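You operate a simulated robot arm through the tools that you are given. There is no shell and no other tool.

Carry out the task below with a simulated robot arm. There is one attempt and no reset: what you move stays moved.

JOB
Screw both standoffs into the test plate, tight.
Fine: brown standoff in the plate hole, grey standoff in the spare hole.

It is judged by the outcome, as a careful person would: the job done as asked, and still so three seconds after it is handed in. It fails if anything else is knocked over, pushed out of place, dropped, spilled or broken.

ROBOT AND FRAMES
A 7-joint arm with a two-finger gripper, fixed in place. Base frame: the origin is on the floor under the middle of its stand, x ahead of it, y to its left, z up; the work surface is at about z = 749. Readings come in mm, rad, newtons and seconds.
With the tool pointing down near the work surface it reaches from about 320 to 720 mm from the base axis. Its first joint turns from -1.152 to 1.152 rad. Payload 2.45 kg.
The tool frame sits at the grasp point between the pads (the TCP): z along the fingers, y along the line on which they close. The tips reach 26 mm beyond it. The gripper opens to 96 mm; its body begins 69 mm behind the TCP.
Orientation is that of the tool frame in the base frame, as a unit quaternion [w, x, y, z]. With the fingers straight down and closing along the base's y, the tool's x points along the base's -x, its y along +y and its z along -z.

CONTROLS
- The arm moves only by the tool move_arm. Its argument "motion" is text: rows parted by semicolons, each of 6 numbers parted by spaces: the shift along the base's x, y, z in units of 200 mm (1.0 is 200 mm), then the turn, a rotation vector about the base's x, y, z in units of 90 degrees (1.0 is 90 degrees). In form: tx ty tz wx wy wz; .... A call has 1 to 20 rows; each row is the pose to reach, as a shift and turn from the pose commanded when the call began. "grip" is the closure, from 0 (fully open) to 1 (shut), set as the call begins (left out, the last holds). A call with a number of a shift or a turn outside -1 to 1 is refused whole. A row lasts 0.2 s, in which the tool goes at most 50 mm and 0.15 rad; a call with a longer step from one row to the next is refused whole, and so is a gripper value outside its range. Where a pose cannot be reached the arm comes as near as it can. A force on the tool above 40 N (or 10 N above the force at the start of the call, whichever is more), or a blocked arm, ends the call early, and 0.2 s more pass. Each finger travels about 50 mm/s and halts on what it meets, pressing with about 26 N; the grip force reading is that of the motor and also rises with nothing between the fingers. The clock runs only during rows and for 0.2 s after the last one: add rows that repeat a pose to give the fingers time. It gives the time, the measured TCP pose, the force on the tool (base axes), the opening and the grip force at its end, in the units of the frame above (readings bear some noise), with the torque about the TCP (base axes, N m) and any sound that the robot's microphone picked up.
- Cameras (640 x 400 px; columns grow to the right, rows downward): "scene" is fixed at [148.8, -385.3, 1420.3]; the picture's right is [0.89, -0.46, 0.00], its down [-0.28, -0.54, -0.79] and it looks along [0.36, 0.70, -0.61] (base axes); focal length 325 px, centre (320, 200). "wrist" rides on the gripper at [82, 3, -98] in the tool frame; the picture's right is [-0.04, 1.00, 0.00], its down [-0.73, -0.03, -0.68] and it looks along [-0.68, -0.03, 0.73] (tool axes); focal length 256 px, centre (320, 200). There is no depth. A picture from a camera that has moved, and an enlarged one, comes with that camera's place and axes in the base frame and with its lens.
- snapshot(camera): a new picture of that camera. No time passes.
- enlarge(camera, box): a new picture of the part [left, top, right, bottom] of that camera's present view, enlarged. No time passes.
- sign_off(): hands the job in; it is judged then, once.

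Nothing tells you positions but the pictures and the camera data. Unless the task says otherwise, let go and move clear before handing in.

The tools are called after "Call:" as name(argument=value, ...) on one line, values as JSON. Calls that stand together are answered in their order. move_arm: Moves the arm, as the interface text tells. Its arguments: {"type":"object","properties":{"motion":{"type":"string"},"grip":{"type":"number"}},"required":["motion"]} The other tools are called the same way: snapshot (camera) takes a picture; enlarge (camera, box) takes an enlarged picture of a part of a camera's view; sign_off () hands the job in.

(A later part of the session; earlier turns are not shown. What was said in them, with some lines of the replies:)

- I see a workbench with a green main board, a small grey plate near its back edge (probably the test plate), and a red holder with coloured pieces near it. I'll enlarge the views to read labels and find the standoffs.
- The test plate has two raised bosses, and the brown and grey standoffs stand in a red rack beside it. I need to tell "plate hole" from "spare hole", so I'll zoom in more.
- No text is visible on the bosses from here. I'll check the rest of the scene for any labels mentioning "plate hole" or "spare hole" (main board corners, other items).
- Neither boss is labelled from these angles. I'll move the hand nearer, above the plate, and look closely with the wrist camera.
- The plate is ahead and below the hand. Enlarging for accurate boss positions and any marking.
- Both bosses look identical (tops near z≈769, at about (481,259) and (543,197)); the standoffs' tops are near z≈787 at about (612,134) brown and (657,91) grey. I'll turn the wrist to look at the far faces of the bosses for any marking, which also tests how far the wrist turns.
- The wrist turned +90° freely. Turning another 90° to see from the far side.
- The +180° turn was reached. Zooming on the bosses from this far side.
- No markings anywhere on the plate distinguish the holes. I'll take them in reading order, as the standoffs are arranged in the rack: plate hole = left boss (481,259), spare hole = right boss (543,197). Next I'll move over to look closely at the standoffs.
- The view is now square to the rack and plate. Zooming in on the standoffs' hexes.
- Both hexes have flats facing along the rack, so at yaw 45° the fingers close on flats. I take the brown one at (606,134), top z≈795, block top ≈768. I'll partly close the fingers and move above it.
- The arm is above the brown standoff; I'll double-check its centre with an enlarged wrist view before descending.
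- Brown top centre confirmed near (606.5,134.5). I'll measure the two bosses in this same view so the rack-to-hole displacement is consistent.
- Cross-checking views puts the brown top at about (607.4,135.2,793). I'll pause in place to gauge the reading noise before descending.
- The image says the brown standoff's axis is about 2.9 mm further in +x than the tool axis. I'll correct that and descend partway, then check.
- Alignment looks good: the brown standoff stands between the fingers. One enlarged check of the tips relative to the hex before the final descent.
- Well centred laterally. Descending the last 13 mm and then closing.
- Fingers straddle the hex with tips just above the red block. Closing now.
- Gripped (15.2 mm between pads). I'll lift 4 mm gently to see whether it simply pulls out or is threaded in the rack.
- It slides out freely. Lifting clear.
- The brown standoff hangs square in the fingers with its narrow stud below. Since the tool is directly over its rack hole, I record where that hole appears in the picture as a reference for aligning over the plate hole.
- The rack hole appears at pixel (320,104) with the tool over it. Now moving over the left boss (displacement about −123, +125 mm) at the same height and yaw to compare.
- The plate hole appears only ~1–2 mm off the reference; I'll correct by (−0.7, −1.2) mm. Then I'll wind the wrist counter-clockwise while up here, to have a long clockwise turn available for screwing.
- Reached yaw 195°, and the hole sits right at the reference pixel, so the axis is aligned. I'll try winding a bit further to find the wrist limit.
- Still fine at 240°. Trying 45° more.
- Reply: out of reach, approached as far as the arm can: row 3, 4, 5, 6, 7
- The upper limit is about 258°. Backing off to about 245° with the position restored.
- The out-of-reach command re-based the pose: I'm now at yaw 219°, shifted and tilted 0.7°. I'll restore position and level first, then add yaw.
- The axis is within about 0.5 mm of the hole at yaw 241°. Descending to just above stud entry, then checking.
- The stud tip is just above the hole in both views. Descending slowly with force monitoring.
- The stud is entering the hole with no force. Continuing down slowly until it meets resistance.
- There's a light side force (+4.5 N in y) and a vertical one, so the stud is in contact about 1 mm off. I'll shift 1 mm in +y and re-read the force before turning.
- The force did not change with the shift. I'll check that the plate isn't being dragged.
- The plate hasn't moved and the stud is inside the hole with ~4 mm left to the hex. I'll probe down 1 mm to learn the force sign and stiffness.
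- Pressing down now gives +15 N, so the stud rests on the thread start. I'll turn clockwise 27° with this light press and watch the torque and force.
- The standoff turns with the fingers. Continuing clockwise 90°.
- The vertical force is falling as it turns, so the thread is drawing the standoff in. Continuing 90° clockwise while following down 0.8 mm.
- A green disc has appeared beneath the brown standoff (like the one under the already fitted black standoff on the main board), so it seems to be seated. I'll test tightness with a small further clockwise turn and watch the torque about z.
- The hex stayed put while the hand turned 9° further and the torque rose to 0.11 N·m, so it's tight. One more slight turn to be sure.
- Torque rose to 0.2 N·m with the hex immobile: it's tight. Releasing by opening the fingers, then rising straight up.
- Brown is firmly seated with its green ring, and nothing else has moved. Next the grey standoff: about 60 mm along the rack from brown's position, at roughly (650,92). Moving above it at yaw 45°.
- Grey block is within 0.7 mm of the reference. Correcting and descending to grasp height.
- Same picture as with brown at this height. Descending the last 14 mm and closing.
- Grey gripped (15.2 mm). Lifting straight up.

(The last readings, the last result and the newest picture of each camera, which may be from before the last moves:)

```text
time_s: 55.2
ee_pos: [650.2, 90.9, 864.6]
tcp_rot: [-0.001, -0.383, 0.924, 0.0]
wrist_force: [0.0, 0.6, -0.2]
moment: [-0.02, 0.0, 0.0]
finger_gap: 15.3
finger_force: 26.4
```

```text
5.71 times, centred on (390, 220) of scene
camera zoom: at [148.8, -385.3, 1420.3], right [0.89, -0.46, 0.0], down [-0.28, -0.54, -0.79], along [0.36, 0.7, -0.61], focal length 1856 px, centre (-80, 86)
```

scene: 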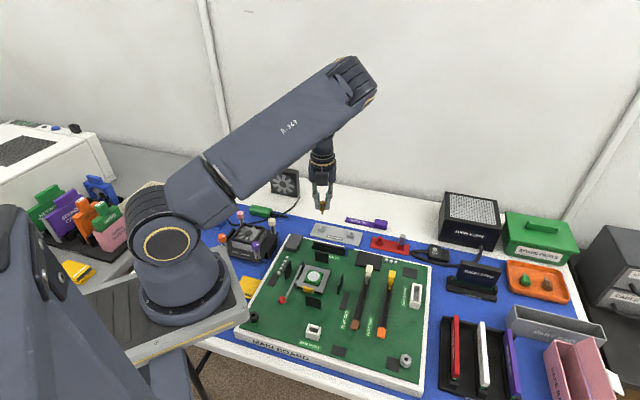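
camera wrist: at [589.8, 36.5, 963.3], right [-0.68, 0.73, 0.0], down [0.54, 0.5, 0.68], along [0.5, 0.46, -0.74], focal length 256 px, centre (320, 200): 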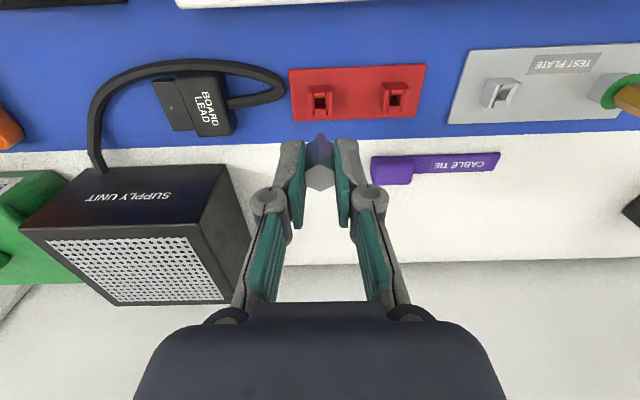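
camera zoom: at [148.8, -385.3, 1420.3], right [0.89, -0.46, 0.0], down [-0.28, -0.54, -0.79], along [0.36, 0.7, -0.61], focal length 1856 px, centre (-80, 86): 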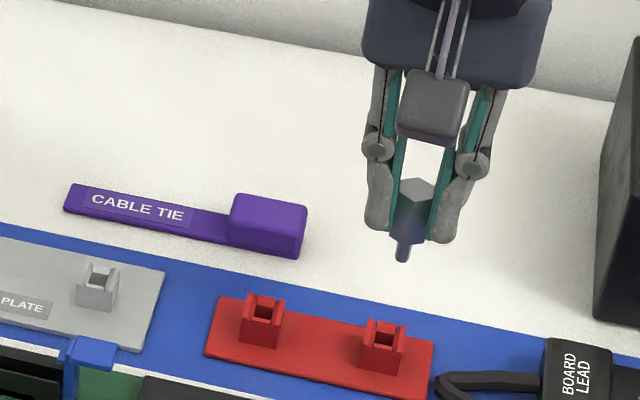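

Reference hole picture matches the earlier one. Moving over the right boss of the plate.

Call:
move_arm(motion="-0.064 0.0647 0 0 0 0; -0.128 0.1294 0 0 0 0; -0.192 0.194 0 0 0 0; -0.256 0.2588 0 0 0 0; -0.32 0.3235 0 0 0 0; -0.384 0.388 0 0 0 0; -0.448 0.453 0 0 0 0; -0.5125 0.5175 0 0 0 0; -0.5125 0.5175 0 0 0 0; -0.5125 0.5175 0 0 0 0")

Call:
enlarge(camera="wrist", box=[280, 65, 360, 125])

Call:
snapshot(camera="wrist")

```text
time_s: 57.4
ee_pos: [547.6, 195.0, 865.2]
tcp_rot: [-0.001, -0.383, 0.924, 0.0]
wrist_force: [-0.4, -0.3, -0.1]
moment: [0.0, 0.0, 0.0]
finger_gap: 15.3
finger_force: 25.6
```

```text
6.67 times, centred on (320, 95) of wrist
camera zoom: at [487.2, 140.6, 963.0], right [-0.68, 0.73, 0.0], down [0.54, 0.5, 0.68], along [0.5, 0.46, -0.73], focal length 1707 px, centre (320, 900)
```

zoom: 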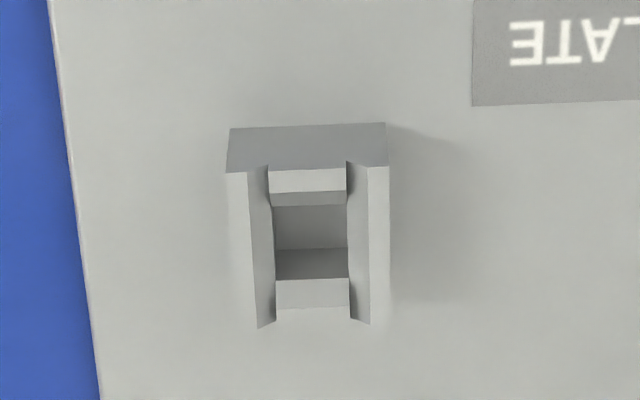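

```text
taken
camera wrist: at [487.2, 140.6, 963.0], right [-0.68, 0.73, 0.0], down [0.54, 0.5, 0.68], along [0.5, 0.46, -0.73], focal length 256 px, centre (320, 200)
```

wrist: 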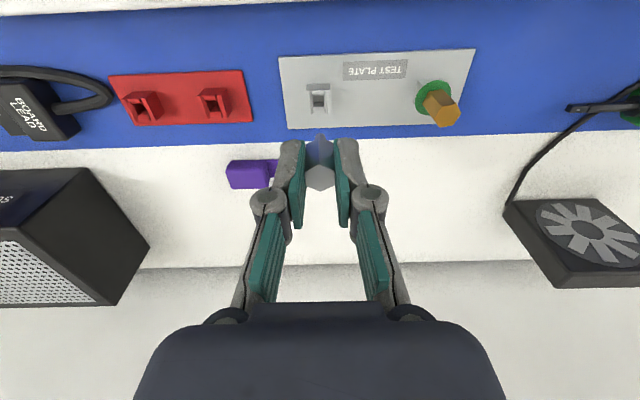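

Small correction of (+0.5, −1.2) mm for the right boss, then winding the wrist counter-clockwise 180° (to yaw 225°) while up here.

Call:
move_arm(motion="0.0025 -0.006 0 0 0 0.09; 0.0025 -0.006 0 0 0 0.18; 0.0025 -0.006 0 0 0 0.27; 0.0025 -0.006 0 0 0 0.36; 0.0025 -0.006 0 0 0 0.45; 0.0025 -0.006 0 0 0 0.54; 0.0025 -0.006 0 0 0 0.63; 0.0025 -0.006 0 0 0 0.72; 0.0025 -0.006 0 0 0 0.81; 0.0025 -0.006 0 0 0 0.9; 0.0025 -0.006 0 0 0 0.99; 0.0025 -0.006 0 0 0 1.0")

Call:
move_arm(motion="0 0 0 0 0 0.09; 0 0 0 0 0 0.18; 0 0 0 0 0 0.27; 0 0 0 0 0 0.36; 0 0 0 0 0 0.45; 0 0 0 0 0 0.54; 0 0 0 0 0 0.63; 0 0 0 0 0 0.72; 0 0 0 0 0 0.81; 0 0 0 0 0 0.9; 0 0 0 0 0 0.99; 0 0 0 0 0 1.0; 0 0 0 0 0 1.0")

Call:
enlarge(camera="wrist", box=[280, 65, 360, 125])

Call:
snapshot(camera="wrist")

```text
time_s: 60.0
ee_pos: [548.5, 193.3, 864.9]
tcp_rot: [0.001, 0.925, -0.381, 0.0]
wrist_force: [-0.3, 0.3, 0.1]
moment: [-0.01, 0.01, 0.01]
finger_gap: 15.2
finger_force: 26.1
```

```text
time_s: 62.8
ee_pos: [548.2, 194.1, 865.0]
tcp_rot: [0.001, 0.924, 0.383, 0.001]
wrist_force: [-0.3, -1.3, 0.1]
moment: [0.0, 0.04, 0.0]
finger_gap: 15.3
finger_force: 26.1
```

```text
6.67 times, centred on (320, 95) of wrist
camera zoom: at [607.7, 250.0, 962.9], right [0.68, -0.73, 0.0], down [-0.54, -0.5, 0.68], along [-0.5, -0.46, -0.73], focal length 1707 px, centre (320, 900)
```

zoom: 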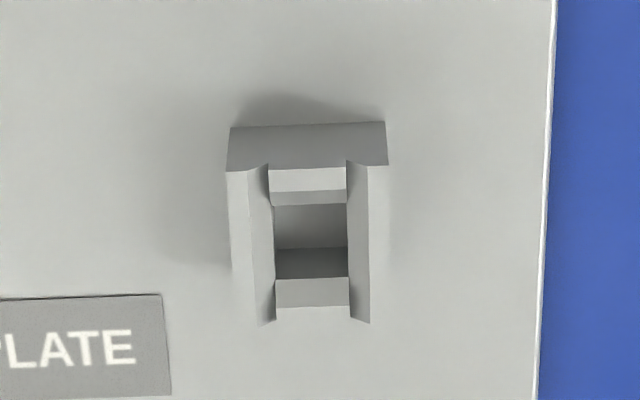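

```text
taken
camera wrist: at [607.7, 250.0, 962.9], right [0.68, -0.73, 0.0], down [-0.54, -0.5, 0.68], along [-0.5, -0.46, -0.73], focal length 256 px, centre (320, 200)
```

wrist: 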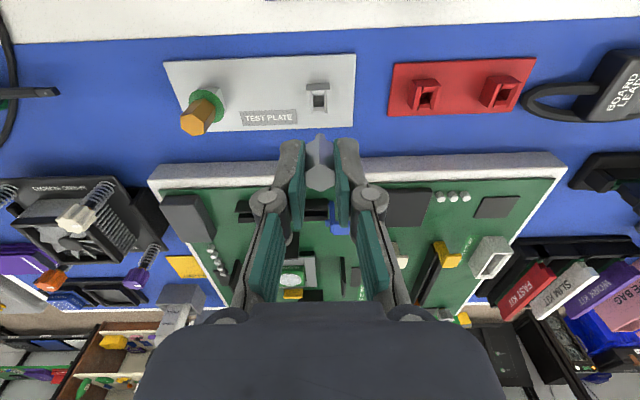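

At yaw 225° the hole's pixel averages well with the 45° view; a (−0.2, +0.6) mm tweak centres it. Descending to just above stud entry.

Call:
move_arm(motion="-0.0012 0.003 -0.06 0 0 0; -0.0012 0.003 -0.12 0 0 0; -0.0012 0.003 -0.18 0 0 0; -0.0012 0.003 -0.24 0 0 0; -0.0012 0.003 -0.24 0 0 0")

Call:
enlarge(camera="wrist", box=[270, 95, 370, 195])

Call:
enlarge(camera="scene", box=[316, 205, 380, 253])

```text
time_s: 64.0
ee_pos: [547.9, 194.1, 816.6]
tcp_rot: [0.0, 0.924, 0.384, 0.0]
wrist_force: [0.3, -0.5, 0.3]
moment: [0.01, -0.02, -0.03]
finger_gap: 15.1
finger_force: 26.3
```

```text
4.00 times, centred on (320, 145) of wrist
camera zoom: at [606.6, 250.3, 914.9], right [0.68, -0.73, 0.0], down [-0.54, -0.5, 0.68], along [-0.5, -0.46, -0.73], focal length 1024 px, centre (320, 420)
```

zoom: 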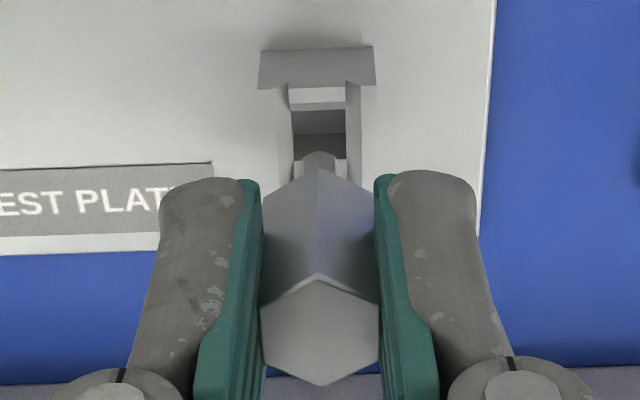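

```text
8.33 times, centred on (348, 229) of scene
camera zoom: at [148.8, -385.3, 1420.3], right [0.89, -0.46, 0.0], down [-0.28, -0.54, -0.79], along [0.36, 0.7, -0.61], focal length 2707 px, centre (87, -42)
```

zoom: 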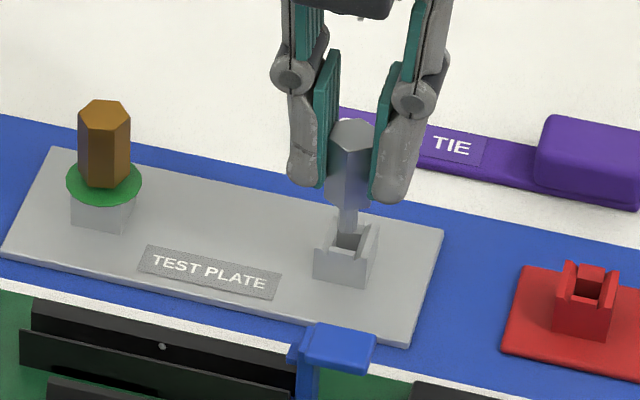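

Stud lined up over the hole in both views. Descending slowly into the hole.

Call:
move_arm(motion="0 0 -0.01 0 0 0; 0 0 -0.02 0 0 0; 0 0 -0.03 0 0 0; 0 0 -0.04 0 0 0; 0 0 -0.05 0 0 0; 0 0 -0.05 0 0 0")

Call:
move_arm(motion="0 0 -0.005 0 0 0; 0 0 -0.01 0 0 0; 0 0 -0.015 0 0 0; 0 0 -0.02 0 0 0; 0 0 -0.025 0 0 0; 0 0 -0.025 0 0 0")

Call:
enlarge(camera="scene", box=[340, 222, 364, 240])

Call:
enlarge(camera="wrist", box=[270, 95, 370, 195])

```text
time_s: 65.4
ee_pos: [548.5, 194.0, 806.6]
tcp_rot: [0.001, 0.923, 0.384, 0.001]
wrist_force: [0.9, 1.4, 0.0]
moment: [0.07, -0.07, 0.02]
finger_gap: 15.1
finger_force: 26.1
```

```text
time_s: 66.8
ee_pos: [548.0, 195.2, 800.6]
tcp_rot: [0.001, 0.923, 0.384, 0.0]
wrist_force: [3.5, 2.9, -0.4]
moment: [0.12, -0.14, 0.02]
finger_gap: 15.3
finger_force: 25.9
```

```text
16.00 times, centred on (352, 231) of scene
camera zoom: at [148.9, -385.2, 1420.4], right [0.89, -0.46, 0.0], down [-0.28, -0.54, -0.79], along [0.36, 0.7, -0.61], focal length 5197 px, centre (-192, -296)
```

zoom: 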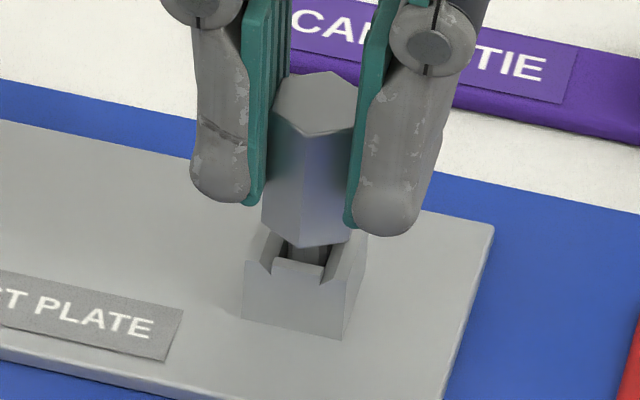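

```text
4.00 times, centred on (320, 145) of wrist
camera zoom: at [607.3, 250.4, 900.0], right [0.68, -0.73, 0.0], down [-0.54, -0.5, 0.68], along [-0.5, -0.46, -0.74], focal length 1024 px, centre (320, 420)
```

zoom: 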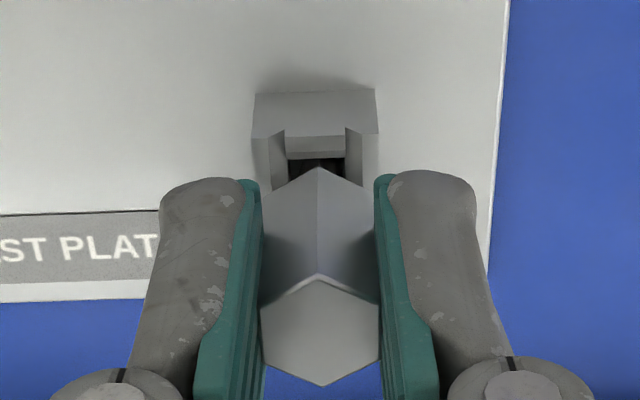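

Stud is in, with just light wall contact. Pressing down gently until the thread start is felt.

Call:
move_arm(motion="0.001 0.001 -0.0025 0 0 0; 0.002 0.002 -0.005 0 0 0; 0.002 0.002 -0.005 0 0 0")

```text
time_s: 67.6
ee_pos: [549.1, 195.0, 801.1]
tcp_rot: [0.001, 0.924, 0.383, 0.001]
wrist_force: [2.8, 5.6, -5.0]
moment: [0.19, -0.14, 0.02]
finger_gap: 15.4
finger_force: 26.2
```

Call:
move_arm(motion="0 0 -0.0025 0 0 0; 0 0 -0.005 0 0 0; 0 0 -0.005 0 0 0")

```text
time_s: 68.4
ee_pos: [549.0, 195.8, 800.5]
tcp_rot: [0.0, 0.923, 0.384, 0.001]
wrist_force: [-1.8, 2.7, 13.4]
moment: [-0.05, 0.11, 0.04]
finger_gap: 15.6
finger_force: 26.1
```

The press now reads +13 N: the stud rests on the thread start, just as brown did. Turning clockwise 90°.

Call:
move_arm(motion="0 0 0 0 0 -0.09; 0 0 0 0 0 -0.18; 0 0 0 0 0 -0.27; 0 0 0 0 0 -0.36; 0 0 0 0 0 -0.45; 0 0 0 0 0 -0.54; 0 0 0 0 0 -0.63; 0 0 0 0 0 -0.72; 0 0 0 0 0 -0.81; 0 0 0 0 0 -0.9; 0 0 0 0 0 -0.99; 0 0 0 0 0 -0.99")

Call:
enlarge(camera="scene", box=[340, 222, 364, 240])

```text
time_s: 71.0
ee_pos: [548.6, 193.5, 799.7]
tcp_rot: [0.001, 0.927, -0.376, 0.001]
wrist_force: [2.0, -1.6, 11.0]
moment: [-0.11, -0.1, 0.0]
finger_gap: 15.2
finger_force: 25.9
```

```text
16.00 times, centred on (352, 231) of scene
camera zoom: at [148.7, -385.4, 1420.3], right [0.89, -0.46, 0.0], down [-0.28, -0.54, -0.79], along [0.36, 0.7, -0.61], focal length 5197 px, centre (-192, -296)
```

zoom: 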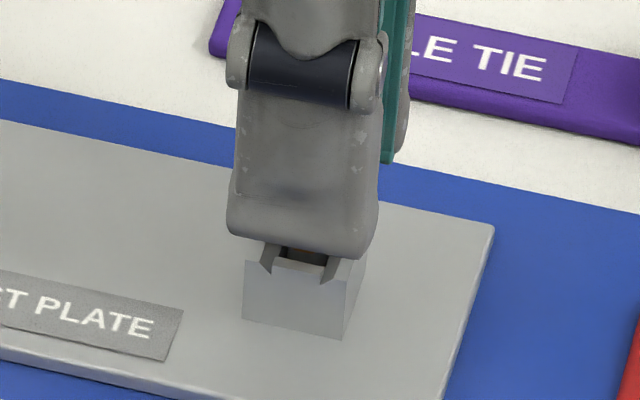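

Turning smoothly with 11 N press; continuing another 90° clockwise, following down 0.8 mm as before.

Call:
move_arm(motion="0 0 -0.0004 0 0 -0.09; 0 0 -0.0008 0 0 -0.18; 0 0 -0.0012 0 0 -0.27; 0 0 -0.0016 0 0 -0.36; 0 0 -0.002 0 0 -0.45; 0 0 -0.0024 0 0 -0.54; 0 0 -0.0028 0 0 -0.63; 0 0 -0.0032 0 0 -0.72; 0 0 -0.0036 0 0 -0.81; 0 0 -0.004 0 0 -0.9; 0 0 -0.004 0 0 -0.99; 0 0 -0.004 0 0 -0.99")

Call:
enlarge(camera="scene", box=[340, 222, 364, 240])

```text
time_s: 73.6
ee_pos: [548.6, 194.5, 798.5]
tcp_rot: [-0.001, -0.397, 0.918, 0.0]
wrist_force: [-5.8, -8.8, 11.4]
moment: [-0.26, 0.19, -0.04]
finger_gap: 15.3
finger_force: 25.8
```

```text
16.00 times, centred on (352, 231) of scene
camera zoom: at [148.5, -385.5, 1420.3], right [0.89, -0.46, 0.0], down [-0.28, -0.54, -0.79], along [0.36, 0.71, -0.61], focal length 5197 px, centre (-192, -296)
```

zoom: 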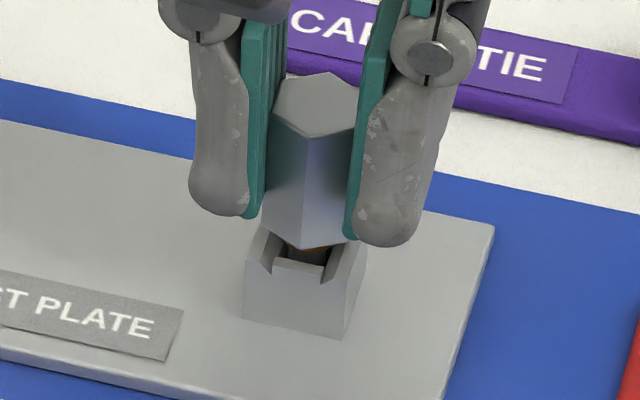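

An amber tint shows at the stud — probably partly threaded. Continuing clockwise in smaller steps.

Call:
move_arm(motion="0 0 -0.001 0 0 -0.08; 0 0 -0.0015 0 0 -0.16; 0 0 -0.002 0 0 -0.24; 0 0 -0.002 0 0 -0.32; 0 0 -0.002 0 0 -0.32")

Call:
enlarge(camera="scene", box=[340, 222, 364, 240])

```text
time_s: 74.8
ee_pos: [548.7, 194.1, 797.9]
tcp_rot: [-0.001, -0.156, 0.988, 0.001]
wrist_force: [-8.7, -6.0, 9.6]
moment: [-0.17, 0.24, 0.06]
finger_gap: 15.6
finger_force: 25.7
```

```text
16.00 times, centred on (352, 231) of scene
camera zoom: at [148.5, -385.5, 1420.3], right [0.89, -0.46, 0.0], down [-0.28, -0.54, -0.79], along [0.36, 0.71, -0.61], focal length 5197 px, centre (-192, -296)
```

zoom: 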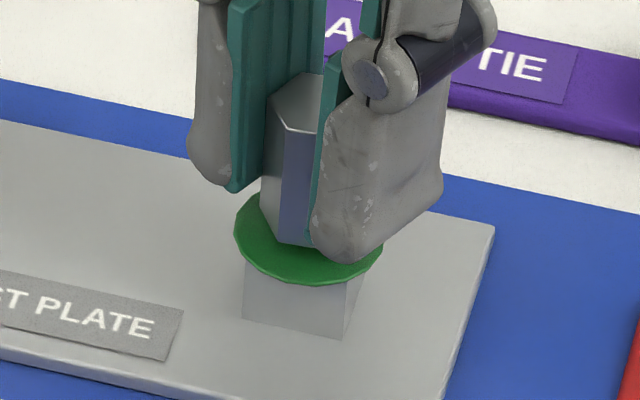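

The green ring has appeared for grey as well. I'll give the same final tightening check until torque rises.

Call:
move_arm(motion="0 0 0 0 0 -0.05; 0 0 0 0 0 -0.1; 0 0 0 0 0 -0.1")

Call:
enlarge(camera="scene", box=[340, 222, 364, 240])

```text
time_s: 75.6
ee_pos: [548.4, 194.6, 798.4]
tcp_rot: [-0.001, -0.078, 0.997, 0.001]
wrist_force: [-7.2, -2.9, 4.2]
moment: [-0.11, 0.27, 0.03]
finger_gap: 15.1
finger_force: 25.7
```

```text
16.00 times, centred on (352, 231) of scene
camera zoom: at [148.6, -385.4, 1420.3], right [0.89, -0.46, 0.0], down [-0.28, -0.54, -0.79], along [0.36, 0.7, -0.61], focal length 5197 px, centre (-192, -296)
```

zoom: 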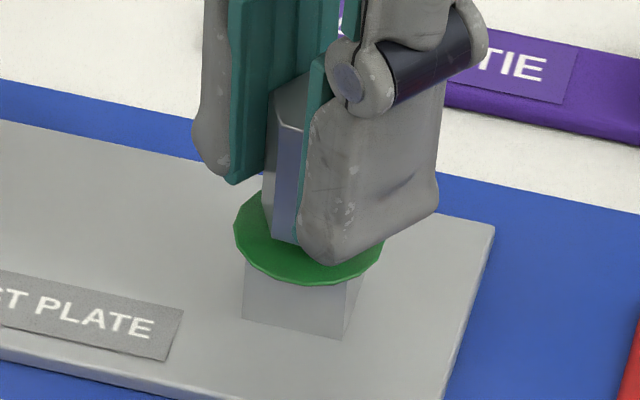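

Call:
move_arm(motion="0 0 0 0 0 -0.05; 0 0 0 0 0 -0.1; 0 0 0 0 0 -0.1")

Call:
enlarge(camera="scene", box=[340, 222, 364, 240])

Call:
enlarge(camera="wrist", box=[260, 85, 380, 195])

```text
time_s: 76.4
ee_pos: [550.1, 194.4, 798.9]
tcp_rot: [0.001, 0.0, 1.0, 0.001]
wrist_force: [1.0, -2.0, -0.8]
moment: [-0.13, 0.01, 0.17]
finger_gap: 16.5
finger_force: 26.1
```

```text
16.00 times, centred on (352, 231) of scene
camera zoom: at [148.8, -385.3, 1420.3], right [0.89, -0.46, 0.0], down [-0.28, -0.54, -0.79], along [0.36, 0.7, -0.61], focal length 5197 px, centre (-192, -296)
```

zoom: 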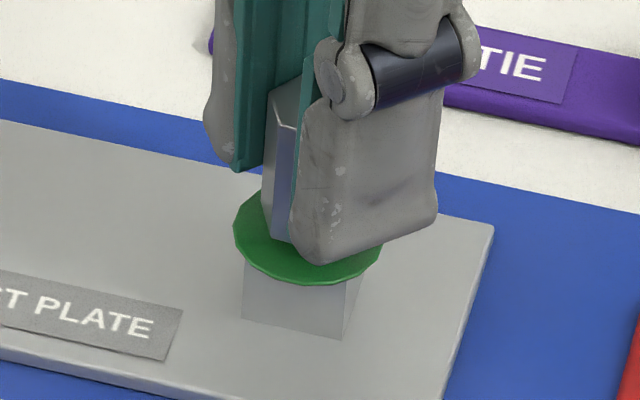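

```text
3.64 times, centred on (320, 140) of wrist
camera zoom: at [466.9, 198.5, 896.5], right [0.04, 1.0, 0.0], down [0.73, -0.03, 0.68], along [0.68, -0.03, -0.73], focal length 931 px, centre (320, 418)
```

zoom: 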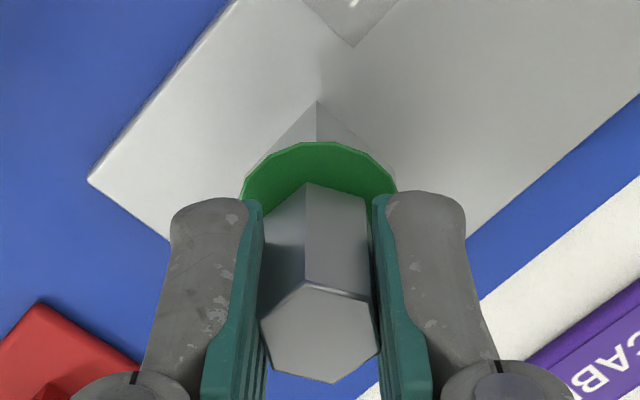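

Torque rose to 0.17 N·m and the pads begin to cam on the immobile hex: grey is tight. Releasing and rising clear.

Call:
move_arm(motion="0 0 0 0 0 0; 0 0 0 0 0 0; 0 0 0 0 0 0; 0 0 0 0 0 0", grip=0.6)

Call:
move_arm(motion="0 0 0.05 0 0 0; 0 0 0.1 0 0 0; 0 0 0.15 0 0 0; 0 0 0.2 0 0 0; 0 0 0.25 0 0 0; 0 0 0.35 0 0 0; 0 0 0.45 0 0 0; 0 0 0.6 0 0 0; 0 0 0.6 0 0 0")

Call:
snapshot(camera="wrist")

Call:
snapshot(camera="scene")

Call:
enlarge(camera="scene", box=[300, 205, 420, 265])

```text
time_s: 77.4
ee_pos: [548.8, 195.3, 798.6]
tcp_rot: [-0.001, -0.001, 1.0, 0.001]
wrist_force: [-0.5, -0.1, -0.3]
moment: [-0.02, -0.01, -0.02]
finger_gap: 38.4
finger_force: 0.1
```

```text
time_s: 79.4
ee_pos: [546.6, 193.9, 919.0]
tcp_rot: [0.0, -0.001, 1.0, 0.001]
wrist_force: [-0.2, 0.6, -0.1]
moment: [-0.01, -0.02, -0.01]
finger_gap: 38.3
finger_force: 0.1
```

```text
taken
camera wrist: at [466.2, 197.7, 1016.8], right [0.04, 1.0, 0.0], down [0.73, -0.03, 0.68], along [0.68, -0.03, -0.74], focal length 256 px, centre (320, 200)
```

wrist: 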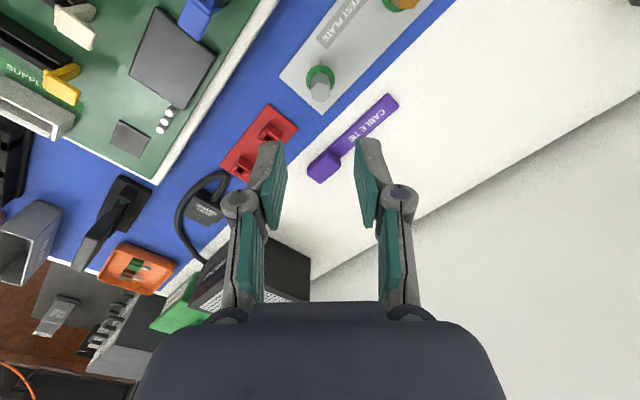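

```text
taken
```

scene: 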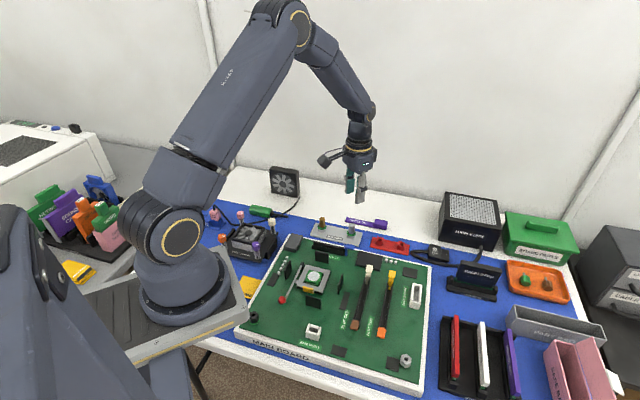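

```text
5.33 times, centred on (360, 235) of scene
camera zoom: at [148.8, -385.3, 1420.3], right [0.89, -0.46, 0.0], down [-0.28, -0.54, -0.79], along [0.36, 0.7, -0.61], focal length 1732 px, centre (107, 13)
```

zoom: 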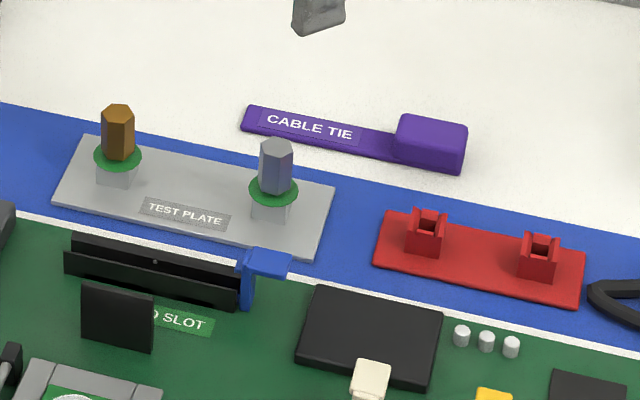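

Both standoffs stand upright in the plate with green rings, and the rest of the bench looks unchanged. A last close look before handing in.

Call:
enlarge(camera="scene", box=[306, 215, 370, 255])

Call:
move_arm(motion="0 0 0 0 0 0; 0 0 0 0 0 0; 0 0 0 0 0 0; 0 0 0 0 0 0; 0 0 0 0 0 0")

Call:
enlarge(camera="scene", box=[306, 215, 370, 255])

```text
10.00 times, centred on (338, 235) of scene
camera zoom: at [148.8, -385.3, 1420.3], right [0.89, -0.46, 0.0], down [-0.28, -0.54, -0.79], along [0.36, 0.7, -0.61], focal length 3248 px, centre (140, -150)
```

zoom: 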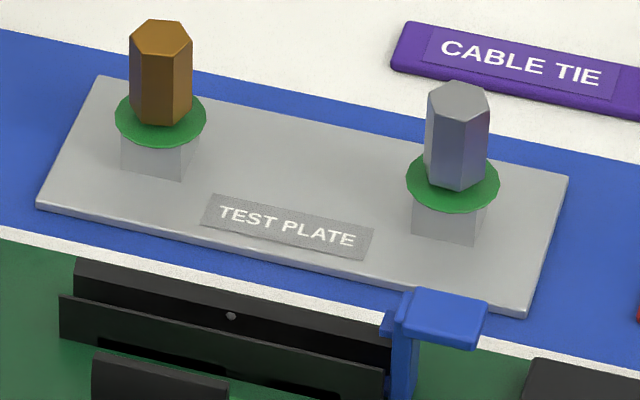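

```text
time_s: 80.6
ee_pos: [548.5, 194.5, 918.5]
tcp_rot: [-0.001, -0.001, 1.0, 0.001]
wrist_force: [0.1, -0.4, 0.1]
moment: [0.0, 0.01, 0.02]
finger_gap: 38.3
finger_force: 0.0
```

```text
10.00 times, centred on (338, 235) of scene
camera zoom: at [148.8, -385.3, 1420.3], right [0.89, -0.46, 0.0], down [-0.28, -0.54, -0.79], along [0.36, 0.7, -0.61], focal length 3248 px, centre (140, -150)
```

zoom: 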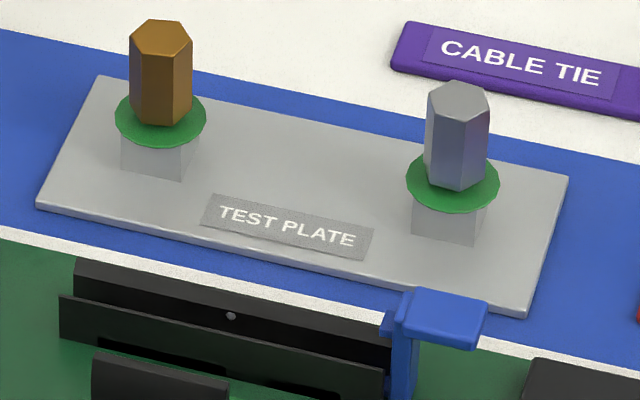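

Both standoffs are upright and tight in the test plate, each with a steady green ring. The plate and everything around it are where they were, and the arm is clear with nothing in the fingers, so I'm handing in.

Call:
sign_off()

```text
The job is handed in.
```

Both standoffs are screwed tight into the test plate, but which hole is the "plate hole" and which is the "spare hole" was a guess. Nothing on the plate marks either one. I put brown in the left hole and grey in the right, reading the "TEST PLATE" label, to match their left-to-right order in the rack.

- **Tightness:** I turned each one clockwise until a green ring appeared under it. I then kept turning until the torque rose (0.20 N·m for brown, 0.17 N·m for grey) and the standoff stopped moving. I took the green ring to mean seated, because the fitted black standoff on the main board has one too.
- **Surroundings:** The pictures show nothing else moved or knocked over. I let go of both standoffs and raised the arm clear before handing in.
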